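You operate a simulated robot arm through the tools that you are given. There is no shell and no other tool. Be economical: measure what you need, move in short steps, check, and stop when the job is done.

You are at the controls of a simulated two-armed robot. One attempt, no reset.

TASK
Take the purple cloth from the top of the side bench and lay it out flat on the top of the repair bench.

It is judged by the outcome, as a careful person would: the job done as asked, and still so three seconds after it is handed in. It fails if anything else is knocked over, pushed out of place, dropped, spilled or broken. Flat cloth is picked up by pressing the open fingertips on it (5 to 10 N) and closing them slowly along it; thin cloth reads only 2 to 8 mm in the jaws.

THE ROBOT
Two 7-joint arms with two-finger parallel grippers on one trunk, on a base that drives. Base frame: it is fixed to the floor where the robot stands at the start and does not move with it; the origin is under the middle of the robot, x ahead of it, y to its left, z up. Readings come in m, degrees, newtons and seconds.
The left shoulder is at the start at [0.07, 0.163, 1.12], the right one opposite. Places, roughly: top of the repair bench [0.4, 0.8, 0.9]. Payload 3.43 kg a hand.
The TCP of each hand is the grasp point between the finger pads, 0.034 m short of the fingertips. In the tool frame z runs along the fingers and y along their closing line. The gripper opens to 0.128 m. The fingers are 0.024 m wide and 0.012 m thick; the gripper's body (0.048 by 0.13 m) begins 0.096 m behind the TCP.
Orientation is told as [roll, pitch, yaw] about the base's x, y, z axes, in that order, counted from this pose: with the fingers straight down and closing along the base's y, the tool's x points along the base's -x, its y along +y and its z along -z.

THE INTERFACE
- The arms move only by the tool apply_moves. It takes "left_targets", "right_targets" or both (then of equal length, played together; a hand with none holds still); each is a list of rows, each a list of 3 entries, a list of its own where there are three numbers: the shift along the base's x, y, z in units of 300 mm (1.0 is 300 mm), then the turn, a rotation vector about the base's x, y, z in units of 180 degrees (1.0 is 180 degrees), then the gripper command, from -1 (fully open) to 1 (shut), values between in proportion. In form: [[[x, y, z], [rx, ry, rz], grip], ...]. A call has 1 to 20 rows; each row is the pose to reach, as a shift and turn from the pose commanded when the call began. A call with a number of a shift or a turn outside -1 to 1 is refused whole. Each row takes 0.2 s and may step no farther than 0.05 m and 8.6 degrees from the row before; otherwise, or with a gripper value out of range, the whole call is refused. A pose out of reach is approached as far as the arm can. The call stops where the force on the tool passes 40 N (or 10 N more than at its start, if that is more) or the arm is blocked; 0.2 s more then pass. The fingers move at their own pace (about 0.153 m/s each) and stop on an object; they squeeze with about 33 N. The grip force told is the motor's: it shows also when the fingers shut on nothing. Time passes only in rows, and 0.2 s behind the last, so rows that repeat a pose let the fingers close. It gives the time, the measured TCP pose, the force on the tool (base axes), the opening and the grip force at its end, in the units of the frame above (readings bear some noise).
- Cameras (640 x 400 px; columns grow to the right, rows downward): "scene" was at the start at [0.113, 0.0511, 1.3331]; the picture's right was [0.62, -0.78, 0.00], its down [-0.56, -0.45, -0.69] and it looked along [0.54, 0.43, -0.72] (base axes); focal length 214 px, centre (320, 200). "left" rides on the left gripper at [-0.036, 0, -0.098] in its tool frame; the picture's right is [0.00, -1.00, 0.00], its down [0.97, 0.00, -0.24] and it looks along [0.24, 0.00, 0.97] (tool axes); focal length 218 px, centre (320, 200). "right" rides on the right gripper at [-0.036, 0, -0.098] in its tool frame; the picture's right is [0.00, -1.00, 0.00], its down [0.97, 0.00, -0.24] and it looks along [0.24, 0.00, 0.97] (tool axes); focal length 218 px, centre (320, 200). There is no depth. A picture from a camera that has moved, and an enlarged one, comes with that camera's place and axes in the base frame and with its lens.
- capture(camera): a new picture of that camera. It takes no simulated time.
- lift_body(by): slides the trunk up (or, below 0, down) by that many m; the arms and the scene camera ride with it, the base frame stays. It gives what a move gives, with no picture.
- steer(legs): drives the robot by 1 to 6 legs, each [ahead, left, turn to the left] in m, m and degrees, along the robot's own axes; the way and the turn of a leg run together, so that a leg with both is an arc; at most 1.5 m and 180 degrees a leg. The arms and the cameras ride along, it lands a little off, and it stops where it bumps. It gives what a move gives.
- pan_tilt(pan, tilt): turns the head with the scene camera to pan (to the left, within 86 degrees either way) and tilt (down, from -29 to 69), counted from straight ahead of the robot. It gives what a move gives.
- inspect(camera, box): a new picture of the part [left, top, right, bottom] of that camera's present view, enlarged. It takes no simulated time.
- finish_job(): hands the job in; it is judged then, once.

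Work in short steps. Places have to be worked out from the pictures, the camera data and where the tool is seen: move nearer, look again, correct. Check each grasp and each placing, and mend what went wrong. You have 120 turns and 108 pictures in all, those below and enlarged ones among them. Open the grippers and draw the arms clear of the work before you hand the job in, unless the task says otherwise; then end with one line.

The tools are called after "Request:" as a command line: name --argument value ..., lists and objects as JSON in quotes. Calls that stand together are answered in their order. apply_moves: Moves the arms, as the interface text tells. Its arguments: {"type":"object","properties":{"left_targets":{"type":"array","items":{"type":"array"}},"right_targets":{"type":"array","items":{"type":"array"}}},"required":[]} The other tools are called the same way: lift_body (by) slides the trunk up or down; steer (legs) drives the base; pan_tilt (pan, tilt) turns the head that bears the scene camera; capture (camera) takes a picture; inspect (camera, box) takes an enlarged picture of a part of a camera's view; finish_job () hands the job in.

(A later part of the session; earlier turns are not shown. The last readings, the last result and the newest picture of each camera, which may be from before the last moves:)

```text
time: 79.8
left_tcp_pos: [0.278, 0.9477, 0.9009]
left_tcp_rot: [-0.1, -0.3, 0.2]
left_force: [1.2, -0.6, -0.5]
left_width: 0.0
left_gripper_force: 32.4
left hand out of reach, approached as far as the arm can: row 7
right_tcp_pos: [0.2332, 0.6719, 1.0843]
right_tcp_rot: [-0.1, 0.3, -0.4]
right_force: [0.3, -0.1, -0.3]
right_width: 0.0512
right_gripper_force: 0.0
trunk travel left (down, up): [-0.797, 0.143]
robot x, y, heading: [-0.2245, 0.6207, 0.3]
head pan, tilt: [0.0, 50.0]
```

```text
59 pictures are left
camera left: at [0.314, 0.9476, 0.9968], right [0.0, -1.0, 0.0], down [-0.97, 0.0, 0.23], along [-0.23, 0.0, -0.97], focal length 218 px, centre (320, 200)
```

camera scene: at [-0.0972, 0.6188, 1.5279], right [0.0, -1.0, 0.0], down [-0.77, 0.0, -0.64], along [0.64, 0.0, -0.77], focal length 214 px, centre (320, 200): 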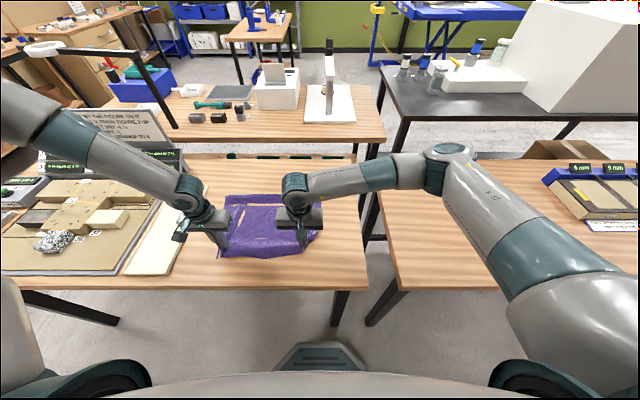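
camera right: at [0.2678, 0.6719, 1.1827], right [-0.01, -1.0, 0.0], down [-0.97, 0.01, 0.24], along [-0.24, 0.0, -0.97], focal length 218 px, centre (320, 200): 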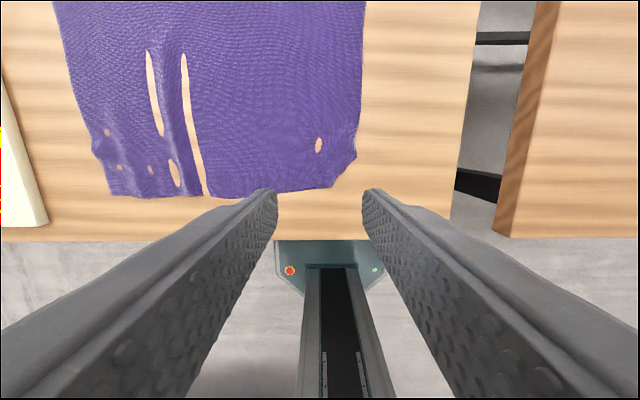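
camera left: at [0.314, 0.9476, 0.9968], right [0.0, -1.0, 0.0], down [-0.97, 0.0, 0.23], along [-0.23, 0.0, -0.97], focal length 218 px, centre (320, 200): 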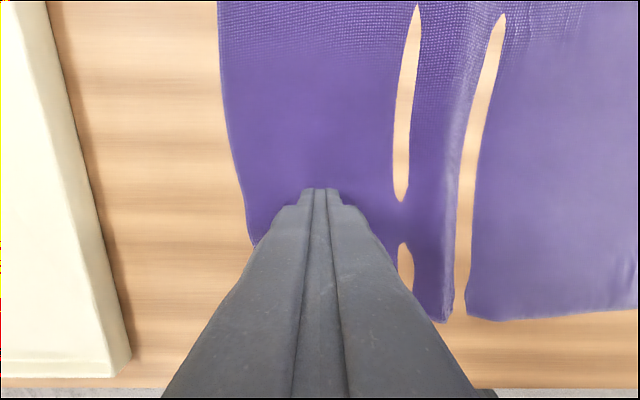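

The arm can't go lower with the trunk this high. I'll raise the hands and drop the trunk 0.1 m for better low reach.

Request:
apply_moves --left_targets '[[[0, 0, 0.1], [0, 0, 0], 1], [[0, 0, 0.22], [0, 0, 0], 1], [[0, 0, 0.34], [0, 0, 0], 1]]' --right_targets '[[[0, 0, 0.05], [0, 0, 0], 1], [[0, 0, 0.1], [0, 0, 0], 1], [[0, 0, 0.1], [0, 0, 0], 1]]'

Request:
lift_body --by -0.1

Request:
apply_moves --left_targets '[[[0, 0, -0.01], [0, 0, 0], 1], [[0, 0, -0.015], [0, 0, 0], 1], [[0, 0, -0.015], [0, 0, 0], 1]]'

```text
time: 80.6
left_tcp_pos: [0.2757, 0.9475, 1.0032]
left_tcp_rot: [0.0, -0.4, 0.1]
left_force: [-0.5, -0.4, 0.3]
left_width: 0.0
left_gripper_force: 33.1
right_tcp_pos: [0.2339, 0.6717, 1.1136]
right_tcp_rot: [-0.2, 0.3, -0.4]
right_force: [0.2, 0.0, -0.3]
right_width: 0.0002
right_gripper_force: 32.4
trunk travel left (down, up): [-0.797, 0.143]
robot x, y, heading: [-0.2212, 0.6161, 0.2]
head pan, tilt: [0.0, 50.0]
```

```text
time: 81.9
left_tcp_pos: [0.2765, 0.948, 0.9025]
left_tcp_rot: [0.2, -0.4, 0.1]
left_force: [0.2, -0.3, 0.4]
left_width: 0.0
left_gripper_force: 32.9
right_tcp_pos: [0.2331, 0.6726, 1.0136]
right_tcp_rot: [0.0, 0.2, -0.4]
right_force: [0.0, -0.5, -0.3]
right_width: 0.0002
right_gripper_force: 32.9
trunk travel left (down, up): [-0.697, 0.243]
robot x, y, heading: [-0.2234, 0.6167, -0.0]
head pan, tilt: [0.0, 50.0]
```

```text
time: 82.7
left_tcp_pos: [0.2766, 0.948, 0.899]
left_tcp_rot: [0.1, -0.5, 0.1]
left_force: [-0.4, 0.5, 0.3]
left_width: 0.0001
left_gripper_force: 33.1
right_tcp_pos: [0.2323, 0.6735, 1.012]
right_tcp_rot: [-0.1, 0.3, -0.5]
right_force: [-0.4, -0.1, 0.0]
right_width: 0.0
right_gripper_force: 33.4
trunk travel left (down, up): [-0.697, 0.243]
robot x, y, heading: [-0.2241, 0.6191, 0.3]
head pan, tilt: [0.0, 50.0]
```

Reach is fine now. Press down ~4.5 mm more to get light contact.

Request:
apply_moves --left_targets '[[[0, 0, -0.007], [0, 0, 0], 1], [[0, 0, -0.0135], [0, 0, 0], 1], [[0, 0, -0.0135], [0, 0, 0], 1]]'

```text
time: 83.5
left_tcp_pos: [0.277, 0.9471, 0.8945]
left_tcp_rot: [0.1, -0.4, 0.2]
left_force: [0.0, 2.1, 9.8]
left_width: 0.0
left_gripper_force: 32.9
right_tcp_pos: [0.2328, 0.6723, 1.0133]
right_tcp_rot: [0.0, 0.4, -0.4]
right_force: [-0.2, 0.5, 0.8]
right_width: 0.0
right_gripper_force: 32.8
trunk travel left (down, up): [-0.697, 0.243]
robot x, y, heading: [-0.2253, 0.618, 0.2]
head pan, tilt: [0.0, 50.0]
```

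Pressing at 10 N. Now drag slowly outward (+y) 35 mm to draw the ridge flat.

Request:
apply_moves --left_targets '[[[0, 0.015, 0], [0, 0, 0], 1], [[0, 0.03, 0], [0, 0, 0], 1], [[0, 0.045, 0], [0, 0, 0], 1], [[0, 0.06, 0], [0, 0, 0], 1], [[0, 0.075, 0], [0, 0, 0], 1], [[0, 0.09, 0], [0, 0, 0], 1], [[0, 0.105, 0], [0, 0, 0], 1], [[0, 0.12, 0], [0, 0, 0], 1]]'

Request:
capture --camera "left"

```text
time: 85.3
left_tcp_pos: [0.2771, 0.983, 0.8964]
left_tcp_rot: [-0.1, -0.4, 0.2]
left_force: [0.2, -0.4, 0.0]
left_width: 0.0
left_gripper_force: 33.3
right_tcp_pos: [0.2339, 0.6729, 1.0135]
right_tcp_rot: [-0.1, 0.3, -0.5]
right_force: [1.0, 0.5, 0.2]
right_width: 0.0
right_gripper_force: 33.3
trunk travel left (down, up): [-0.697, 0.243]
robot x, y, heading: [-0.2247, 0.6144, -0.1]
head pan, tilt: [0.0, 50.0]
```

```text
58 pictures are left
camera left: at [0.3126, 0.9835, 0.9919], right [0.0, -1.0, 0.0], down [-0.97, 0.0, 0.23], along [-0.23, 0.0, -0.97], focal length 218 px, centre (320, 200)
```

left: 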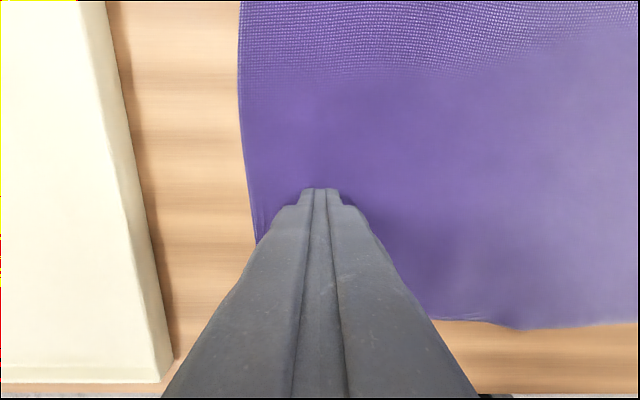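

The ridge is completely gone. I'll lift the left hand clear and look at the right-hand corner.

Request:
apply_moves --left_targets '[[[0, 0, 0.06], [0, 0, 0], 1], [[0, 0, 0.2], [0, 0, 0], 1], [[0, 0, 0.34], [0, 0, 0], 1], [[0, 0, 0.48], [0, 0, 0], 1], [[0, 0, 0.6], [0, 0, 0], 1]]'

Request:
capture --camera "left"

Request:
capture --camera "right"

Request:
inspect --camera "scene" --box '[160, 120, 400, 270]'

```text
time: 86.5
left_tcp_pos: [0.2761, 0.9819, 1.0768]
left_tcp_rot: [0.2, -0.3, 0.2]
left_force: [0.2, 0.2, 1.4]
left_width: 0.0
left_gripper_force: 32.7
right_tcp_pos: [0.2314, 0.6743, 1.0145]
right_tcp_rot: [-0.1, 0.3, -0.5]
right_force: [-0.7, 0.2, 0.0]
right_width: 0.0
right_gripper_force: 32.9
trunk travel left (down, up): [-0.697, 0.243]
robot x, y, heading: [-0.2229, 0.6202, 0.2]
head pan, tilt: [0.0, 50.0]
```

```text
57 pictures are left
camera left: at [0.3116, 0.982, 1.1733], right [0.0, -1.0, 0.0], down [-0.97, 0.0, 0.23], along [-0.23, 0.0, -0.97], focal length 218 px, centre (320, 200)
```

left: 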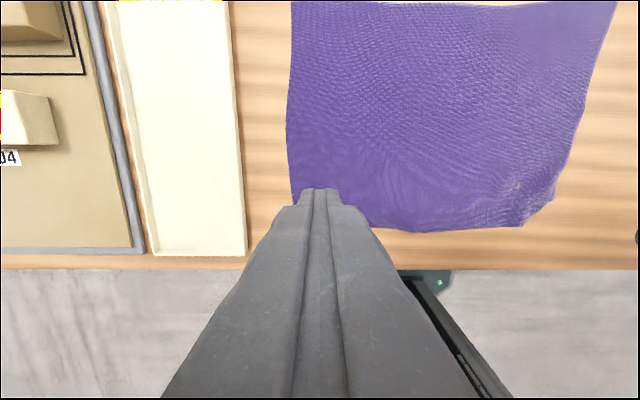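

```text
56 pictures are left
camera right: at [0.2693, 0.6719, 1.1109], right [-0.01, -1.0, 0.0], down [-0.97, 0.01, 0.24], along [-0.24, 0.0, -0.97], focal length 218 px, centre (320, 200)
```

right: 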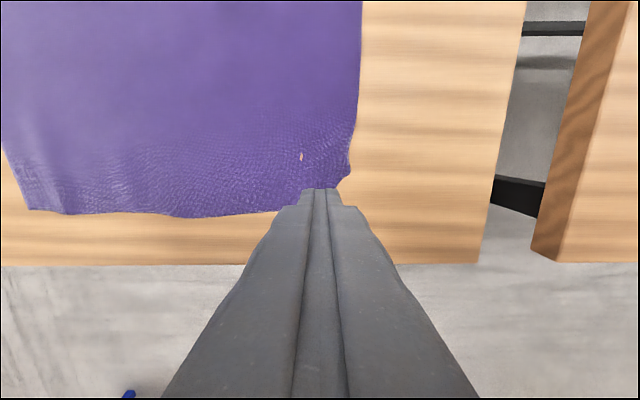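

```text
2.67 times, centred on (280, 195) of scene
camera zoom: at [-0.0979, 0.618, 1.4249], right [0.0, -1.0, 0.0], down [-0.77, 0.0, -0.64], along [0.64, 0.0, -0.77], focal length 572 px, centre (427, 213)
```

zoom: 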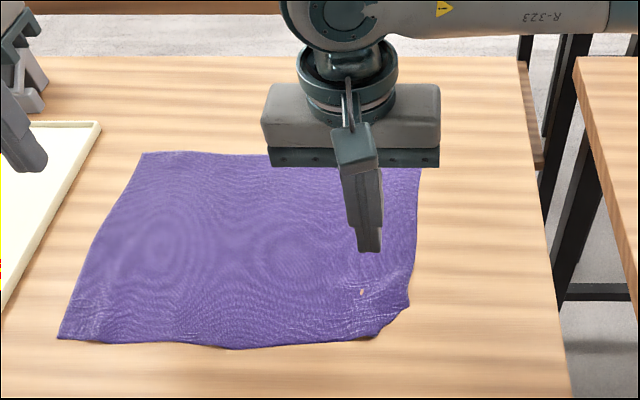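

Nearly perfect; only the near-right corner looks tucked. I'll move the right hand up and right for a clear view of it.

Request:
apply_moves --right_targets '[[[-0.02, -0.1, 0.05], [0, 0, 0], 1], [[-0.05, -0.2, 0.1], [0, 0, 0], 0.5], [[-0.05, -0.3, 0.1], [0, 0, 0], 0.2], [[-0.05, -0.3, 0.1], [0, 0, 0], 0.2]]'

Request:
inspect --camera "scene" --box '[250, 180, 346, 240]'

Request:
inspect --camera "right" --box '[80, 60, 320, 210]'

```text
time: 87.5
left_tcp_pos: [0.2768, 0.9833, 1.0762]
left_tcp_rot: [-0.1, -0.3, 0.1]
left_force: [0.1, 0.3, 0.0]
left_width: 0.0001
left_gripper_force: 32.6
right_tcp_pos: [0.2178, 0.5828, 1.0429]
right_tcp_rot: [-0.1, 0.3, -0.4]
right_force: [-0.2, -0.6, -0.5]
right_width: 0.0511
right_gripper_force: 0.0
trunk travel left (down, up): [-0.697, 0.243]
robot x, y, heading: [-0.2215, 0.6176, 0.2]
head pan, tilt: [0.0, 50.0]
```

```text
6.67 times, centred on (298, 210) of scene
camera zoom: at [-0.0973, 0.6193, 1.4249], right [0.0, -1.0, 0.0], down [-0.77, 0.0, -0.64], along [0.64, 0.0, -0.77], focal length 1430 px, centre (467, 133)
```

zoom: 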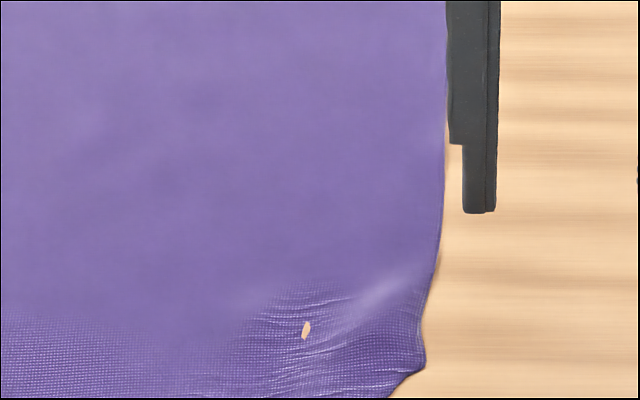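

```text
2.67 times, centred on (200, 135) of right
camera zoom: at [0.2556, 0.5824, 1.1408], right [-0.01, -1.0, 0.0], down [-0.97, 0.01, 0.24], along [-0.24, 0.0, -0.97], focal length 582 px, centre (640, 373)
```

zoom: 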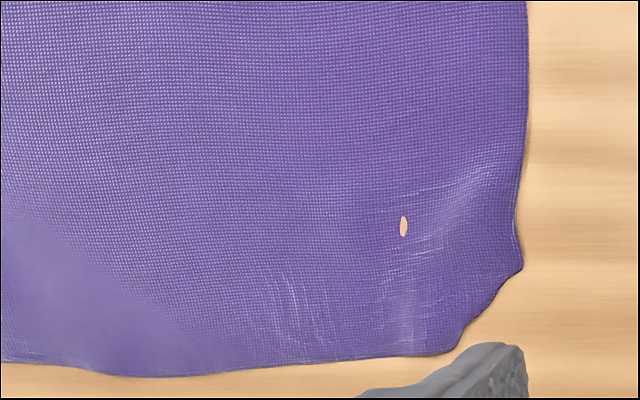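

The near-right corner is tucked under by a ~3.5 cm triangle. I'll back the robot 0.08 m for better reach, then pinch the near edge beside that corner, lift so the tuck drops open, and re-lay it.

Request:
steer --legs '[[-0.08, 0, 0]]'

Request:
apply_moves --right_targets '[[[0.06, 0.1, 0], [0, 0, 0], 0.06], [[0.13, 0.22, 0], [0, 0, 0], 0.06], [[0.2, 0.33, -0.03], [0, 0, 0], 0.06], [[0.257, 0.39, -0.15], [0, 0, 0], 0.06], [[0.257, 0.39, -0.3], [0, 0, 0], 0.06], [[0.257, 0.39, -0.43], [0, 0, 0], 0.06], [[0.257, 0.39, -0.43], [0, 0, 0], 0.06]]'

Request:
capture --camera "right"

```text
time: 88.5
left_tcp_pos: [0.1975, 0.9829, 1.0758]
left_tcp_rot: [0.1, -0.2, 0.2]
left_force: [-0.1, -0.7, 0.4]
left_width: 0.0
left_gripper_force: 33.1
right_tcp_pos: [0.1392, 0.5822, 1.0415]
right_tcp_rot: [0.0, 0.3, -0.4]
right_force: [-0.6, -0.1, 0.1]
right_width: 0.0512
right_gripper_force: 0.0
trunk travel left (down, up): [-0.697, 0.243]
robot x, y, heading: [-0.3039, 0.6183, 0.1]
head pan, tilt: [0.0, 50.0]
```

```text
time: 90.2
left_tcp_pos: [0.1969, 0.9833, 1.0752]
left_tcp_rot: [0.1, -0.5, 0.1]
left_force: [-0.2, -0.2, -0.4]
left_width: 0.0
left_gripper_force: 33.1
right_tcp_pos: [0.2163, 0.6992, 0.9129]
right_tcp_rot: [0.0, 0.3, -0.4]
right_force: [-0.1, -0.1, -0.5]
right_width: 0.0603
right_gripper_force: 0.1
trunk travel left (down, up): [-0.697, 0.243]
robot x, y, heading: [-0.3007, 0.6129, -0.2]
head pan, tilt: [0.0, 50.0]
```

```text
52 pictures are left
camera right: at [0.2534, 0.7, 1.01], right [-0.01, -1.0, 0.0], down [-0.97, 0.01, 0.25], along [-0.25, 0.0, -0.97], focal length 218 px, centre (320, 200)
```

right: 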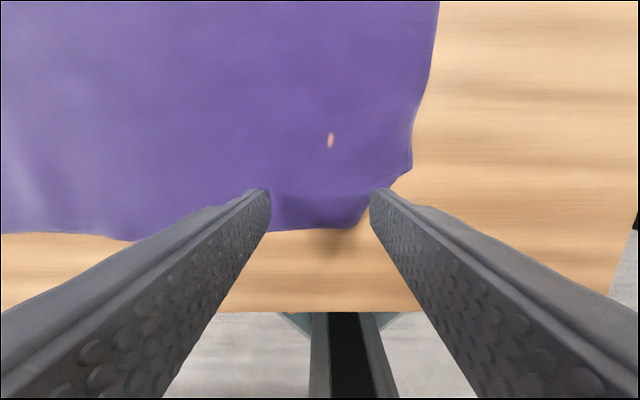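

The outer finger is at the diagonal; shift 20 mm further in and lower to near-contact.

Request:
apply_moves --right_targets '[[[0.005, 0.067, 0], [0, 0, 0], 0.06], [[0.005, 0.067, -0.03], [0, 0, 0], 0.06], [[0.005, 0.067, -0.05], [0, 0, 0], 0.06], [[0.005, 0.067, -0.06], [0, 0, 0], 0.06], [[0.005, 0.067, -0.06], [0, 0, 0], 0.06]]'

```text
time: 91.3
left_tcp_pos: [0.1974, 0.9834, 1.0757]
left_tcp_rot: [0.1, -0.4, 0.2]
left_force: [0.1, -0.2, -0.8]
left_width: 0.0002
left_gripper_force: 33.1
right_tcp_pos: [0.2183, 0.7192, 0.8956]
right_tcp_rot: [0.0, 0.2, -0.3]
right_force: [-1.1, 0.3, 2.3]
right_width: 0.0601
right_gripper_force: 0.0
trunk travel left (down, up): [-0.697, 0.243]
robot x, y, heading: [-0.2996, 0.6154, -0.0]
head pan, tilt: [0.0, 50.0]
```

Light contact (2 N). Press 1.5 mm more while beginning a slow close.

Request:
apply_moves --right_targets '[[[0, 0, -0.005], [0, 0, 0], 0.06], [[0, 0, -0.005], [0, 0, 0], 0.1], [[0, 0, -0.005], [0, 0, 0], 0.15], [[0, 0, -0.005], [0, 0, 0], 0.2], [[0, 0, -0.005], [0, 0, 0], 0.25], [[0, 0, -0.005], [0, 0, 0], 0.3], [[0, 0, -0.005], [0, 0, 0], 0.35], [[0, 0, -0.005], [0, 0, 0], 0.4], [[0, 0, -0.005], [0, 0, 0], 0.45], [[0, 0, -0.005], [0, 0, 0], 0.5], [[0, 0, -0.005], [0, 0, 0], 0.55], [[0, 0, -0.005], [0, 0, 0], 0.6], [[0, 0, -0.005], [0, 0, 0], 0.65], [[0, 0, -0.005], [0, 0, 0], 0.7], [[0, 0, -0.005], [0, 0, 0], 0.76], [[0, 0, -0.005], [0, 0, 0], 0.82], [[0, 0, -0.005], [0, 0, 0], 0.88], [[0, 0, -0.005], [0, 0, 0], 0.94], [[0, 0, -0.005], [0, 0, 0], 1], [[0, 0, -0.005], [0, 0, 0], 1]]'

Request:
capture --camera "right"

```text
time: 95.5
left_tcp_pos: [0.1954, 0.9825, 1.0775]
left_tcp_rot: [0.1, -0.3, 0.1]
left_force: [0.4, 0.3, -0.1]
left_width: 0.0
left_gripper_force: 32.6
right_tcp_pos: [0.2185, 0.7185, 0.8948]
right_tcp_rot: [-0.1, 0.2, -0.4]
right_force: [0.4, -0.1, 22.5]
right_width: 0.0022
right_gripper_force: 33.3
trunk travel left (down, up): [-0.697, 0.243]
robot x, y, heading: [-0.3044, 0.6166, 0.1]
head pan, tilt: [0.0, 50.0]
```

```text
51 pictures are left
camera right: at [0.2541, 0.7187, 0.9929], right [-0.01, -1.0, 0.0], down [-0.97, 0.01, 0.24], along [-0.24, 0.0, -0.97], focal length 218 px, centre (320, 200)
```

right: 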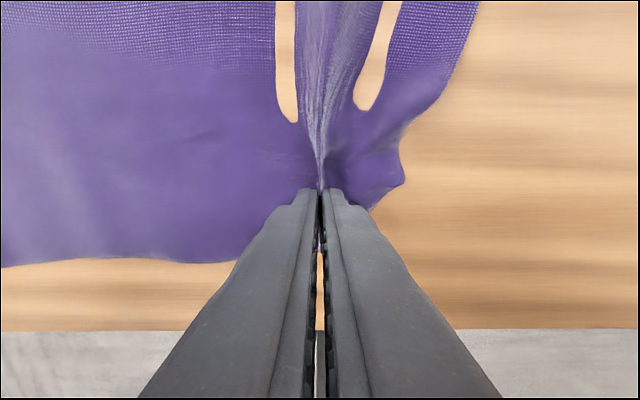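

Gripped (2.2 mm). Lift about 0.1 m, moving inward slightly so the rest isn't dragged, and look.

Request:
apply_moves --right_targets '[[[0, 0, 0.06], [0, 0, 0], 1], [[0.03, 0.0, 0.14], [0, 0, 0], 1], [[0.07, 0.01, 0.22], [0, 0, 0], 1], [[0.1, 0.02, 0.3], [0, 0, 0], 1], [[0.13, 0.03, 0.38], [0, 0, 0], 1], [[0.13, 0.03, 0.38], [0, 0, 0], 1], [[0.13, 0.03, 0.38], [0, 0, 0], 1]]'

Request:
inspect --camera "scene" --box '[190, 110, 382, 230]'

```text
time: 97.2
left_tcp_pos: [0.1969, 0.9825, 1.0766]
left_tcp_rot: [0.1, -0.4, 0.2]
left_force: [-0.8, -0.6, 0.6]
left_width: 0.0003
left_gripper_force: 32.5
right_tcp_pos: [0.2587, 0.7296, 1.0074]
right_tcp_rot: [-0.1, 0.2, -0.4]
right_force: [-0.2, 0.3, -0.5]
right_width: 0.0022
right_gripper_force: 33.2
trunk travel left (down, up): [-0.697, 0.243]
robot x, y, heading: [-0.3071, 0.6169, 0.1]
head pan, tilt: [0.0, 50.0]
```

```text
3.33 times, centred on (286, 170) of scene
camera zoom: at [-0.1771, 0.6185, 1.4249], right [0.0, -1.0, 0.0], down [-0.77, 0.0, -0.64], along [0.64, 0.0, -0.77], focal length 715 px, centre (433, 300)
```

zoom: 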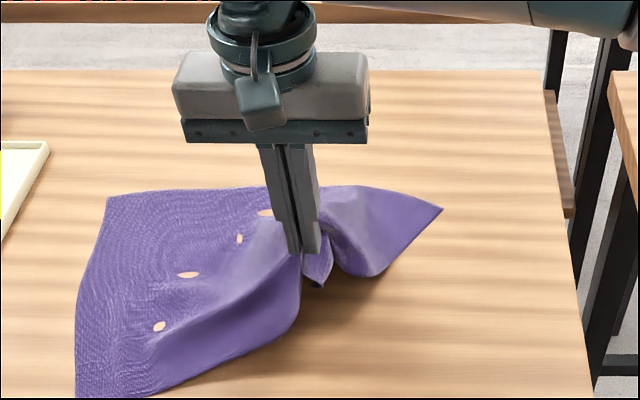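

The corner flap now hangs free beneath the gripper. I'll move outward (toward the corner) with the flap just above the bench, then check before lowering inward, so the flap trails outward.

Request:
apply_moves --right_targets '[[[-0.05, -0.03, 0], [0, 0, 0], 1], [[-0.11, -0.07, -0.03], [0, 0, 0], 1], [[-0.17, -0.1, -0.08], [0, 0, 0], 1], [[-0.213, -0.133, -0.15], [0, 0, 0], 1], [[-0.213, -0.133, -0.18], [0, 0, 0], 1], [[-0.213, -0.133, -0.18], [0, 0, 0], 1]]'

Request:
inspect --camera "scene" --box '[190, 110, 382, 230]'

Request:
capture --camera "right"

```text
time: 98.5
left_tcp_pos: [0.197, 0.984, 1.0753]
left_tcp_rot: [0.1, -0.4, 0.3]
left_force: [-0.6, -0.9, 0.4]
left_width: 0.0002
left_gripper_force: 32.7
right_tcp_pos: [0.1941, 0.6887, 0.9524]
right_tcp_rot: [0.0, 0.3, -0.5]
right_force: [0.0, -0.3, -0.3]
right_width: 0.0023
right_gripper_force: 33.2
trunk travel left (down, up): [-0.697, 0.243]
robot x, y, heading: [-0.3074, 0.6164, 0.1]
head pan, tilt: [0.0, 50.0]
```

```text
3.33 times, centred on (286, 170) of scene
camera zoom: at [-0.177, 0.6186, 1.4249], right [0.0, -1.0, 0.0], down [-0.77, 0.0, -0.64], along [0.64, 0.0, -0.77], focal length 715 px, centre (433, 300)
```

zoom: 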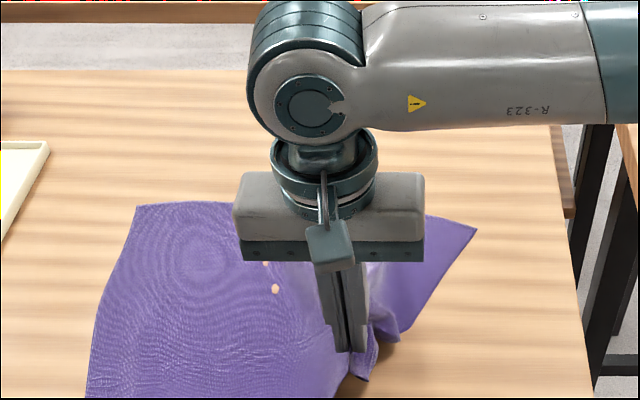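

```text
48 pictures are left
camera right: at [0.2299, 0.6891, 1.0507], right [-0.01, -1.0, 0.0], down [-0.97, 0.01, 0.25], along [-0.25, 0.0, -0.97], focal length 218 px, centre (320, 200)
```

right: 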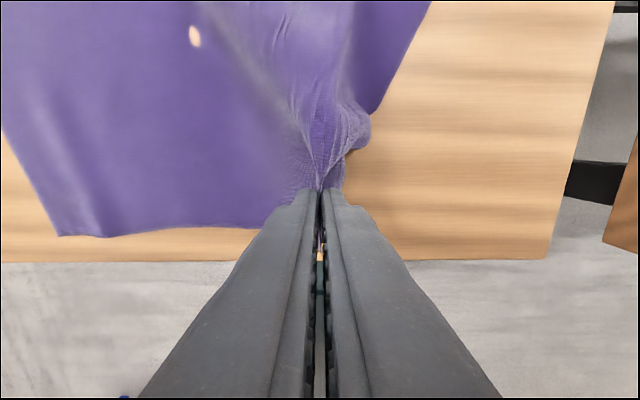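

The cloth shifted a bit toward the near edge, so now I lower while moving inward (+x, +y), leaving the flap outward.

Request:
apply_moves --right_targets '[[[0.03, 0.03, -0.03], [0, 0, 0], 1], [[0.07, 0.06, -0.06], [0, 0, 0], 1], [[0.11, 0.09, -0.09], [0, 0, 0], 1], [[0.15, 0.12, -0.12], [0, 0, 0], 1], [[0.18, 0.14, -0.15], [0, 0, 0], 1], [[0.2, 0.15, -0.175], [0, 0, 0], 1], [[0.2, 0.15, -0.175], [0, 0, 0], 1]]'

Request:
capture --camera "right"

Request:
inspect --camera "scene" --box '[190, 130, 382, 250]'

```text
time: 100.2
left_tcp_pos: [0.1971, 0.9834, 1.0759]
left_tcp_rot: [0.1, -0.4, 0.2]
left_force: [0.3, 0.0, 0.0]
left_width: 0.0
left_gripper_force: 33.2
right_tcp_pos: [0.2547, 0.7344, 0.9029]
right_tcp_rot: [-0.1, 0.4, -0.3]
right_force: [-0.1, 0.1, 1.1]
right_width: 0.0022
right_gripper_force: 32.9
trunk travel left (down, up): [-0.697, 0.243]
robot x, y, heading: [-0.3059, 0.6176, 0.3]
head pan, tilt: [0.0, 50.0]
```

```text
47 pictures are left
camera right: at [0.2906, 0.7336, 0.9999], right [-0.01, -1.0, 0.0], down [-0.97, 0.01, 0.25], along [-0.25, 0.0, -0.97], focal length 218 px, centre (320, 200)
```

right: 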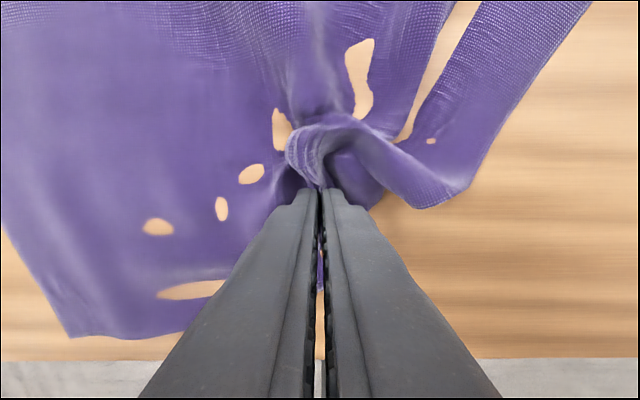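

```text
3.33 times, centred on (286, 190) of scene
camera zoom: at [-0.1772, 0.6185, 1.4249], right [0.0, -1.0, 0.0], down [-0.77, 0.0, -0.64], along [0.64, 0.0, -0.77], focal length 715 px, centre (433, 233)
```

zoom: 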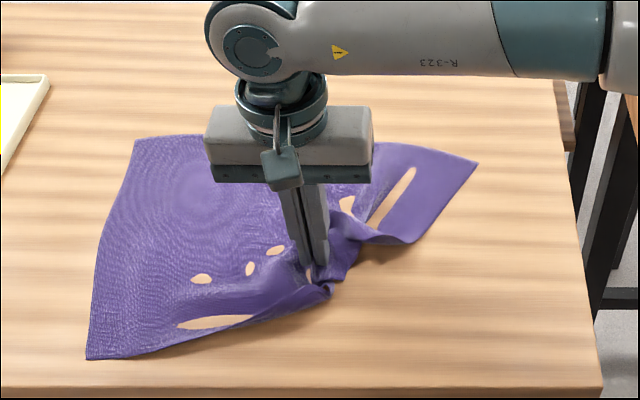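

It has bunched rather than opened. I'll release gently, lift, and see where the corner ended up.

Request:
apply_moves --right_targets '[[[0, 0, 0], [0, 0, 0], 0.9], [[0, 0, 0], [0, 0, 0], 0.7], [[0, 0, 0], [0, 0, 0], 0.5], [[0, 0, 0.05], [0, 0, 0], 0.4], [[0, 0, 0.15], [0, 0, 0], 0.3], [[0, 0, 0.3], [0, 0, 0], 0.3], [[0, -0.1, 0.45], [0, 0, 0], 0.3], [[-0.1, -0.2, 0.55], [0, 0, 0], 0.3], [[-0.2, -0.3, 0.65], [0, 0, 0], 0.3]]'

Request:
inspect --camera "scene" --box '[190, 130, 382, 250]'

Request:
capture --camera "right"

```text
refused: row 7 steps farther than a row can; nothing moved
```

```text
3.33 times, centred on (286, 190) of scene
camera zoom: at [-0.1772, 0.6185, 1.4249], right [0.0, -1.0, 0.0], down [-0.77, 0.0, -0.64], along [0.64, 0.0, -0.77], focal length 715 px, centre (433, 233)
```

zoom: 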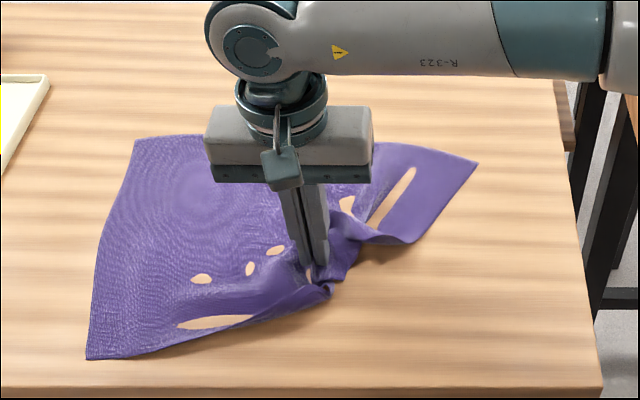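

```text
44 pictures are left
camera right: at [0.2906, 0.7336, 0.9999], right [-0.01, -1.0, 0.0], down [-0.97, 0.01, 0.25], along [-0.25, 0.0, -0.97], focal length 218 px, centre (320, 200)
```

right: 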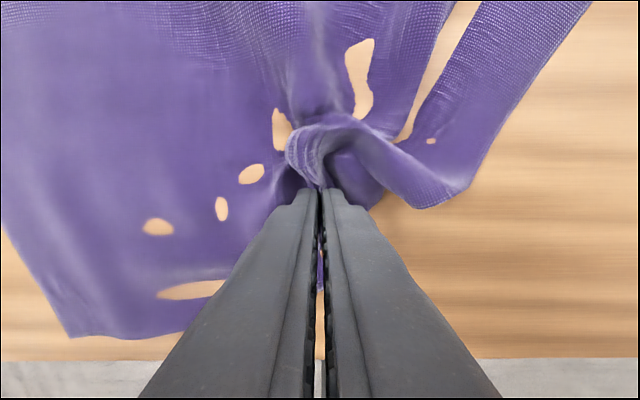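

Row step was too large; redo the release with smaller steps.

Request:
apply_moves --right_targets '[[[0, 0, 0], [0, 0, 0], 0.9], [[0, 0, 0], [0, 0, 0], 0.7], [[0, 0, 0], [0, 0, 0], 0.5], [[0, 0, 0.05], [0, 0, 0], 0.4], [[0, 0, 0.15], [0, 0, 0], 0.3], [[0, 0, 0.28], [0, 0, 0], 0.3], [[0, -0.1, 0.38], [0, 0, 0], 0.3], [[-0.08, -0.2, 0.45], [0, 0, 0], 0.3], [[-0.16, -0.3, 0.5], [0, 0, 0], 0.3], [[-0.2, -0.4, 0.52], [0, 0, 0], 0.3]]'

Request:
inspect --camera "scene" --box '[190, 130, 382, 250]'

Request:
capture --camera "right"

```text
time: 102.3
left_tcp_pos: [0.1968, 0.9834, 1.0771]
left_tcp_rot: [0.1, -0.4, 0.2]
left_force: [-0.3, 0.7, 0.5]
left_width: 0.0
left_gripper_force: 32.9
right_tcp_pos: [0.1938, 0.611, 1.0582]
right_tcp_rot: [0.0, 0.3, -0.4]
right_force: [0.2, -0.2, 0.1]
right_width: 0.0449
right_gripper_force: 0.1
trunk travel left (down, up): [-0.697, 0.243]
robot x, y, heading: [-0.3056, 0.6175, -0.1]
head pan, tilt: [0.0, 50.0]
```

```text
3.33 times, centred on (286, 190) of scene
camera zoom: at [-0.177, 0.6166, 1.4249], right [0.0, -1.0, 0.0], down [-0.77, 0.0, -0.64], along [0.64, 0.0, -0.77], focal length 715 px, centre (433, 233)
```

zoom: 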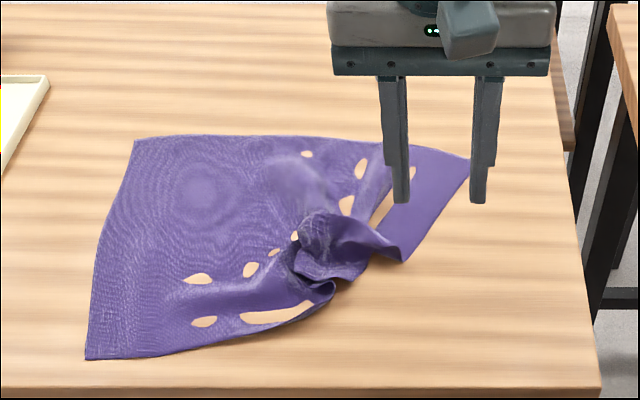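

```text
42 pictures are left
camera right: at [0.2303, 0.6121, 1.1552], right [-0.01, -1.0, 0.0], down [-0.97, 0.01, 0.25], along [-0.25, 0.0, -0.97], focal length 218 px, centre (320, 200)
```

right: 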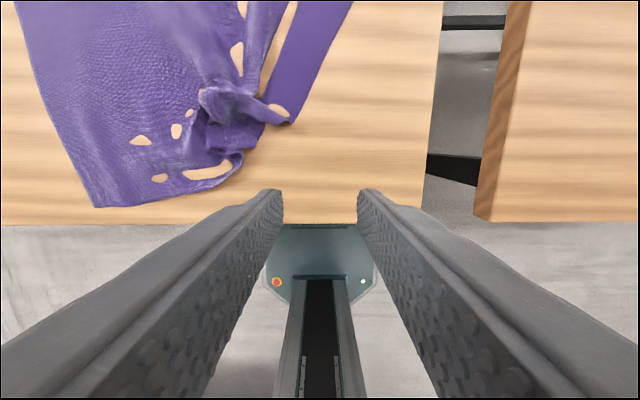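

Let me zoom in on the bunch to understand how the corner lies.

Request:
inspect --camera "scene" --box '[262, 180, 326, 220]'

Request:
inspect --camera "right" --box '[120, 60, 312, 210]'

```text
10.00 times, centred on (294, 200) of scene
camera zoom: at [-0.177, 0.6166, 1.4249], right [0.0, -1.0, 0.0], down [-0.77, 0.0, -0.64], along [0.64, 0.0, -0.77], focal length 2145 px, centre (580, 200)
```

zoom: 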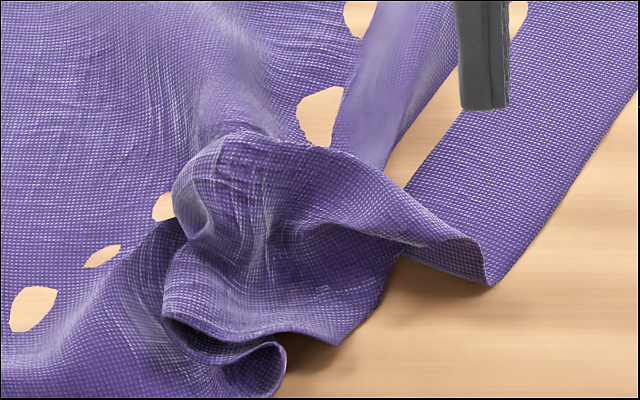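

```text
2.67 times, centred on (216, 135) of right
camera zoom: at [0.2303, 0.6121, 1.1552], right [-0.01, -1.0, 0.0], down [-0.97, 0.01, 0.25], along [-0.25, 0.0, -0.97], focal length 582 px, centre (597, 373)
```

zoom: 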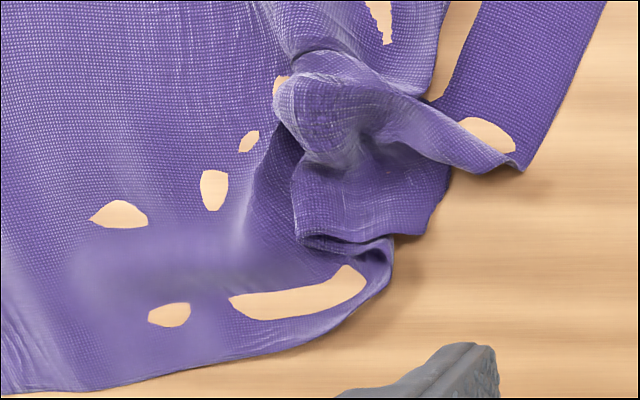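

The corner tip now actually points outward again, with a bunch behind it. But the whole cloth has slid/rotated toward the near edge, so first I'll press on its far corners and pull it back to +x. Drive forward 0.08 m and approach with closed fingers.

Request:
steer --legs '[[0.08, 0, 0]]'

Request:
apply_moves --left_targets '[[[0.1, -0.05, 0], [0, 0, 0], 1], [[0.2, -0.1, 0], [0, 0, 0], 1], [[0.3, -0.15, 0], [0, 0, 0], 1], [[0.41, -0.177, -0.05], [0, 0, 0], 1], [[0.41, -0.177, -0.2], [0, 0, 0], 1], [[0.41, -0.177, -0.35], [0, 0, 0], 1], [[0.41, -0.177, -0.5], [0, 0, 0], 1], [[0.41, -0.177, -0.55], [0, 0, 0], 1]]' --right_targets '[[[0.08, 0, 0], [0, 0, 0], 1], [[0.16, 0, 0], [0, 0, 0], 1], [[0.24, 0, 0], [0, 0, 0], 1], [[0.287, 0.013, -0.03], [0, 0, 0], 1], [[0.287, 0.013, -0.15], [0, 0, 0], 1], [[0.287, 0.013, -0.3], [0, 0, 0], 1], [[0.287, 0.013, -0.44], [0, 0, 0], 1], [[0.287, 0.013, -0.49], [0, 0, 0], 1]]'

Request:
capture --camera "left"

Request:
capture --camera "right"

```text
time: 103.4
left_tcp_pos: [0.2756, 0.9835, 1.0761]
left_tcp_rot: [0.1, -0.4, 0.2]
left_force: [-0.3, 0.0, 1.2]
left_width: 0.0
left_gripper_force: 32.4
right_tcp_pos: [0.2728, 0.6129, 1.0571]
right_tcp_rot: [0.1, 0.3, -0.4]
right_force: [0.5, 0.0, -1.2]
right_width: 0.0448
right_gripper_force: 0.1
trunk travel left (down, up): [-0.697, 0.243]
robot x, y, heading: [-0.2253, 0.6192, 0.0]
head pan, tilt: [0.0, 50.0]
```

```text
time: 105.2
left_tcp_pos: [0.3988, 0.9297, 0.9126]
left_tcp_rot: [0.1, -0.4, 0.3]
left_force: [0.7, 0.4, 0.1]
left_width: 0.0003
left_gripper_force: 33.1
right_tcp_pos: [0.3583, 0.6183, 0.9103]
right_tcp_rot: [-0.1, 0.3, -0.3]
right_force: [-0.7, 0.0, 0.4]
right_width: 0.0002
right_gripper_force: 32.7
trunk travel left (down, up): [-0.697, 0.243]
robot x, y, heading: [-0.2245, 0.6164, 0.1]
head pan, tilt: [0.0, 50.0]
```

```text
39 pictures are left
camera left: at [0.434, 0.93, 1.0092], right [0.0, -1.0, 0.0], down [-0.97, 0.0, 0.23], along [-0.23, 0.0, -0.97], focal length 218 px, centre (320, 200)
```

left: 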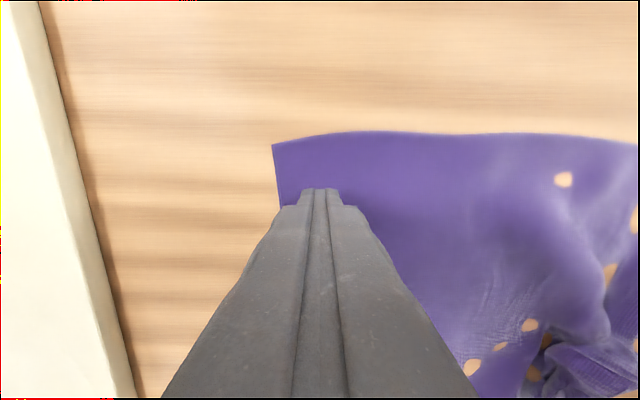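

```text
38 pictures are left
camera right: at [0.395, 0.6174, 1.0079], right [-0.01, -1.0, 0.0], down [-0.97, 0.01, 0.24], along [-0.24, 0.0, -0.97], focal length 218 px, centre (320, 200)
```

right: 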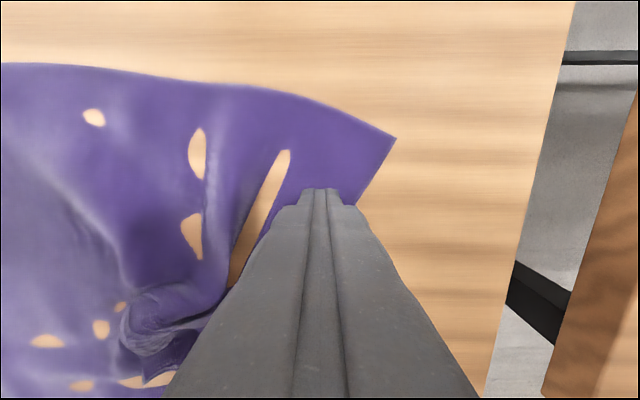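

Both are placed over the far corners. Lower to light contact (right nudged 10 mm inward).

Request:
apply_moves --left_targets '[[[0, 0, -0.02], [0, 0, 0], 1], [[0, 0, -0.04], [0, 0, 0], 1], [[0, 0, -0.058], [0, 0, 0], 1], [[0, 0, -0.058], [0, 0, 0], 1]]' --right_targets '[[[0.02, 0.03, -0.02], [0, 0, 0], 1], [[0.02, 0.03, -0.035], [0, 0, 0], 1], [[0.02, 0.03, -0.05], [0, 0, 0], 1], [[0.02, 0.03, -0.05], [0, 0, 0], 1]]'

```text
time: 106.2
left_tcp_pos: [0.3984, 0.9299, 0.8947]
left_tcp_rot: [0.1, -0.5, 0.2]
left_force: [-1.0, 1.3, 8.4]
left_width: 0.0
left_gripper_force: 33.1
right_tcp_pos: [0.3659, 0.6261, 0.8968]
right_tcp_rot: [0.0, 0.3, -0.4]
right_force: [0.2, 0.1, 0.2]
right_width: 0.0
right_gripper_force: 33.3
trunk travel left (down, up): [-0.697, 0.243]
robot x, y, heading: [-0.2251, 0.6176, 0.3]
head pan, tilt: [0.0, 50.0]
```

Left 8 N; right needs ~2.5 mm more. Then I'll drag both slowly toward +x (right more, to undo the rotation).

Request:
apply_moves --left_targets '[[[0, 0, 0], [0, 0, 0], 1], [[0, 0, -0.001], [0, 0, 0], 1], [[0.02, 0.007, -0.001], [0, 0, 0], 1], [[0.04, 0.014, -0.001], [0, 0, 0], 1], [[0.06, 0.021, -0.001], [0, 0, 0], 1], [[0.08, 0.028, -0.001], [0, 0, 0], 1], [[0.1, 0.035, -0.001], [0, 0, 0], 1], [[0.12, 0.042, -0.001], [0, 0, 0], 1], [[0.14, 0.049, -0.001], [0, 0, 0], 1], [[0.16, 0.056, -0.001], [0, 0, 0], 1], [[0.18, 0.063, -0.001], [0, 0, 0], 1], [[0.2, 0.07, -0.001], [0, 0, 0], 1], [[0.22, 0.077, -0.001], [0, 0, 0], 1], [[0.24, 0.08, -0.001], [0, 0, 0], 1]]' --right_targets '[[[0, 0, -0.006], [0, 0, 0], 1], [[0, 0, -0.009], [0, 0, 0], 1], [[0.03, 0, -0.009], [0, 0, 0], 1], [[0.06, 0, -0.009], [0, 0, 0], 1], [[0.09, 0, -0.009], [0, 0, 0], 1], [[0.12, 0.003, -0.009], [0, 0, 0], 1], [[0.15, 0.006, -0.009], [0, 0, 0], 1], [[0.18, 0.009, -0.009], [0, 0, 0], 1], [[0.21, 0.012, -0.009], [0, 0, 0], 1], [[0.24, 0.015, -0.009], [0, 0, 0], 1], [[0.27, 0.018, -0.009], [0, 0, 0], 1], [[0.3, 0.02, -0.009], [0, 0, 0], 1], [[0.33, 0.02, -0.009], [0, 0, 0], 1], [[0.35, 0.02, -0.009], [0, 0, 0], 1]]'

Request:
inspect --camera "scene" --box '[190, 120, 382, 240]'

```text
time: 109.2
left_tcp_pos: [0.4455, 0.9644, 0.9129]
left_tcp_rot: [0.1, -0.5, 0.3]
left_force: [-0.1, 0.0, 0.3]
left_width: 0.0001
left_gripper_force: 32.8
left hand out of reach, approached as far as the arm can: row 7, 8, 9, 10, 11, 12, 13, 14
right_tcp_pos: [0.4676, 0.6323, 0.8943]
right_tcp_rot: [0.1, 0.2, -0.3]
right_force: [-5.2, 0.0, 20.9]
right_width: 0.0
right_gripper_force: 32.7
trunk travel left (down, up): [-0.697, 0.243]
robot x, y, heading: [-0.2258, 0.6176, -0.1]
head pan, tilt: [0.0, 50.0]
```

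```text
3.33 times, centred on (286, 180) of scene
camera zoom: at [-0.1014, 0.6187, 1.4252], right [0.0, -1.0, 0.0], down [-0.76, 0.0, -0.64], along [0.64, 0.0, -0.76], focal length 715 px, centre (433, 267)
```

zoom: 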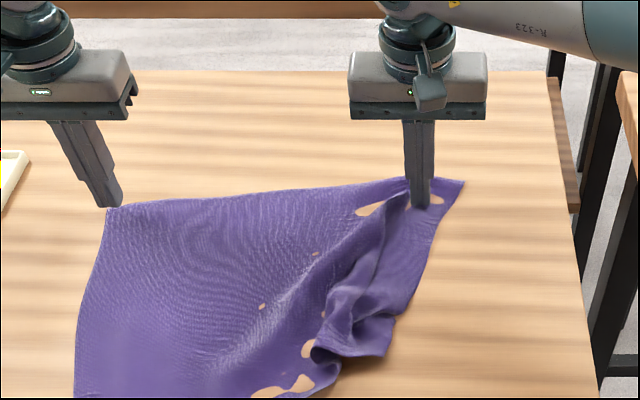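

The far edge is now near x≈0.46–0.50, good. Next lift both hands and bring the right above the bunched corner flap (≈x 0.28, y 0.69).

Request:
apply_moves --left_targets '[[[0, 0, 0.05], [0, 0, 0], 1], [[0, 0, 0.15], [0, 0, 0], 1], [[0, 0.03, 0.3], [0, 0, 0], 1], [[0, 0.03, 0.3], [0, 0, 0], 1], [[0, 0.03, 0.3], [0, 0, 0], 1], [[0, 0.03, 0.3], [0, 0, 0], 1], [[0, 0.03, 0.3], [0, 0, 0], 1], [[0, 0.03, 0.3], [0, 0, 0], 1], [[0, 0.03, 0.3], [0, 0, 0], 1]]' --right_targets '[[[0, 0, 0.05], [0, 0, 0], 1], [[0, 0, 0.15], [0, 0, 0], 1], [[-0.1, 0.03, 0.25], [0, 0, 0], 1], [[-0.2, 0.06, 0.25], [0, 0, 0], 1], [[-0.3, 0.1, 0.25], [0, 0, 0], 1], [[-0.4, 0.13, 0.25], [0, 0, 0], 1], [[-0.5, 0.16, 0.25], [0, 0, 0], 1], [[-0.6, 0.19, 0.25], [0, 0, 0], 1], [[-0.6, 0.19, 0.2], [0, 0, 0], 1]]'

Request:
capture --camera "right"

Request:
capture --camera "scene"

```text
time: 111.2
left_tcp_pos: [0.447, 0.9732, 1.001]
left_tcp_rot: [0.0, -0.3, 0.2]
left_force: [0.0, -0.2, 0.3]
left_width: 0.0
left_gripper_force: 33.2
right_tcp_pos: [0.2912, 0.6907, 0.9514]
right_tcp_rot: [-0.1, 0.3, -0.4]
right_force: [0.2, 0.0, -0.1]
right_width: 0.0002
right_gripper_force: 33.0
trunk travel left (down, up): [-0.697, 0.243]
robot x, y, heading: [-0.2239, 0.6165, 0.0]
head pan, tilt: [0.0, 50.0]
```

```text
36 pictures are left
camera right: at [0.3272, 0.6898, 1.0491], right [-0.01, -1.0, 0.0], down [-0.97, 0.01, 0.25], along [-0.25, 0.0, -0.97], focal length 218 px, centre (320, 200)
```

right: 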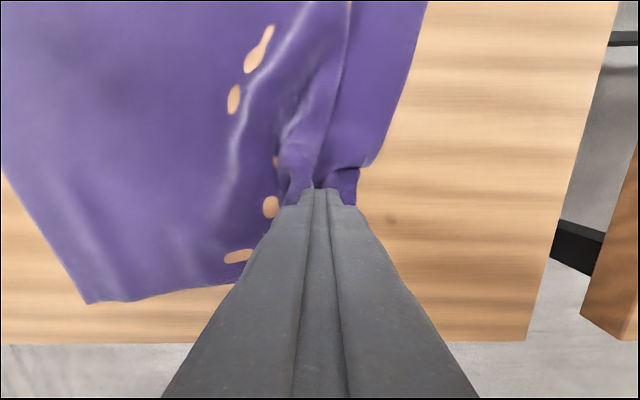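

```text
35 pictures are left
camera scene: at [-0.0969, 0.6183, 1.4248], right [0.0, -1.0, 0.0], down [-0.77, 0.0, -0.64], along [0.64, 0.0, -0.77], focal length 214 px, centre (320, 200)
```

scene: 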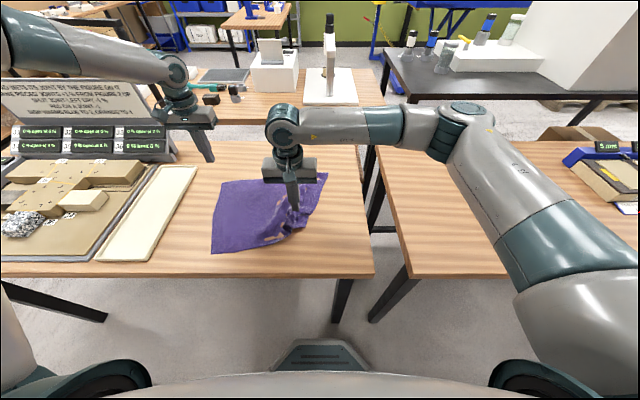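

The flap's tip is just right of the fingertip at about (0.28, 0.66). I'll move to (0.278, 0.682) and lower onto the flap.

Request:
apply_moves --right_targets '[[[-0.043, -0.03, -0.06], [0, 0, 0], 1], [[-0.043, -0.03, -0.12], [0, 0, 0], 1], [[-0.043, -0.03, -0.16], [0, 0, 0], 1], [[-0.043, -0.03, -0.175], [0, 0, 0], 1], [[-0.043, -0.03, -0.182], [0, 0, 0], 1], [[-0.043, -0.03, -0.182], [0, 0, 0], 1]]'

Request:
inspect --camera "scene" --box '[240, 180, 352, 250]'

```text
time: 112.6
left_tcp_pos: [0.4479, 0.9736, 0.9997]
left_tcp_rot: [0.1, -0.4, 0.2]
left_force: [-0.4, 0.1, -0.1]
left_width: 0.0
left_gripper_force: 32.9
right_tcp_pos: [0.2789, 0.6816, 0.898]
right_tcp_rot: [0.1, 0.3, -0.3]
right_force: [-0.3, 0.2, -0.5]
right_width: 0.0
right_gripper_force: 33.2
trunk travel left (down, up): [-0.697, 0.243]
robot x, y, heading: [-0.2252, 0.6168, 0.1]
head pan, tilt: [0.0, 50.0]
```

```text
5.71 times, centred on (296, 215) of scene
camera zoom: at [-0.098, 0.6186, 1.4249], right [0.0, -1.0, 0.0], down [-0.77, 0.0, -0.64], along [0.64, 0.0, -0.77], focal length 1226 px, centre (457, 114)
```

zoom: 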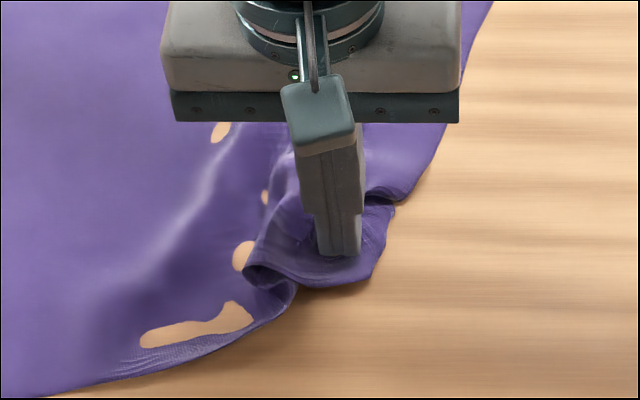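

The finger is centred on the flap. Press 3 mm and drag outward (−x, −y) about half of the way.

Request:
apply_moves --right_targets '[[[0, 0, -0.007], [0, 0, 0], 1], [[0, 0, -0.011], [0, 0, 0], 1], [[-0.01, -0.025, -0.011], [0, 0, 0], 1], [[-0.02, -0.05, -0.011], [0, 0, 0], 1], [[-0.03, -0.075, -0.011], [0, 0, 0], 1], [[-0.04, -0.1, -0.011], [0, 0, 0], 1], [[-0.05, -0.125, -0.011], [0, 0, 0], 1], [[-0.06, -0.15, -0.011], [0, 0, 0], 1], [[-0.07, -0.175, -0.011], [0, 0, 0], 1], [[-0.08, -0.2, -0.011], [0, 0, 0], 1], [[-0.09, -0.225, -0.011], [0, 0, 0], 1], [[-0.1, -0.25, -0.011], [0, 0, 0], 1]]'

Request:
inspect --camera "scene" --box '[200, 150, 360, 250]'

```text
time: 115.2
left_tcp_pos: [0.446, 0.9736, 1.0014]
left_tcp_rot: [0.0, -0.4, 0.1]
left_force: [0.8, 0.1, 0.8]
left_width: 0.0001
left_gripper_force: 33.1
right_tcp_pos: [0.2461, 0.6068, 0.8957]
right_tcp_rot: [-0.1, 0.1, -0.4]
right_force: [2.4, 5.1, 21.8]
right_width: 0.0001
right_gripper_force: 32.9
trunk travel left (down, up): [-0.697, 0.243]
robot x, y, heading: [-0.2231, 0.6147, -0.1]
head pan, tilt: [0.0, 50.0]
```

```text
4.00 times, centred on (280, 200) of scene
camera zoom: at [-0.0998, 0.6192, 1.4252], right [0.0, -1.0, 0.0], down [-0.77, 0.0, -0.64], along [0.64, 0.0, -0.77], focal length 858 px, centre (480, 200)
```

zoom: 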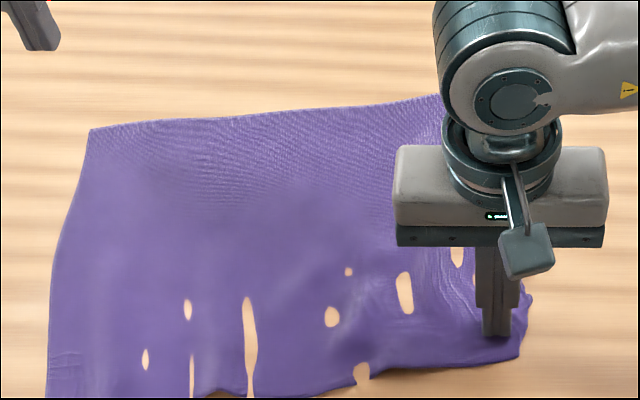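

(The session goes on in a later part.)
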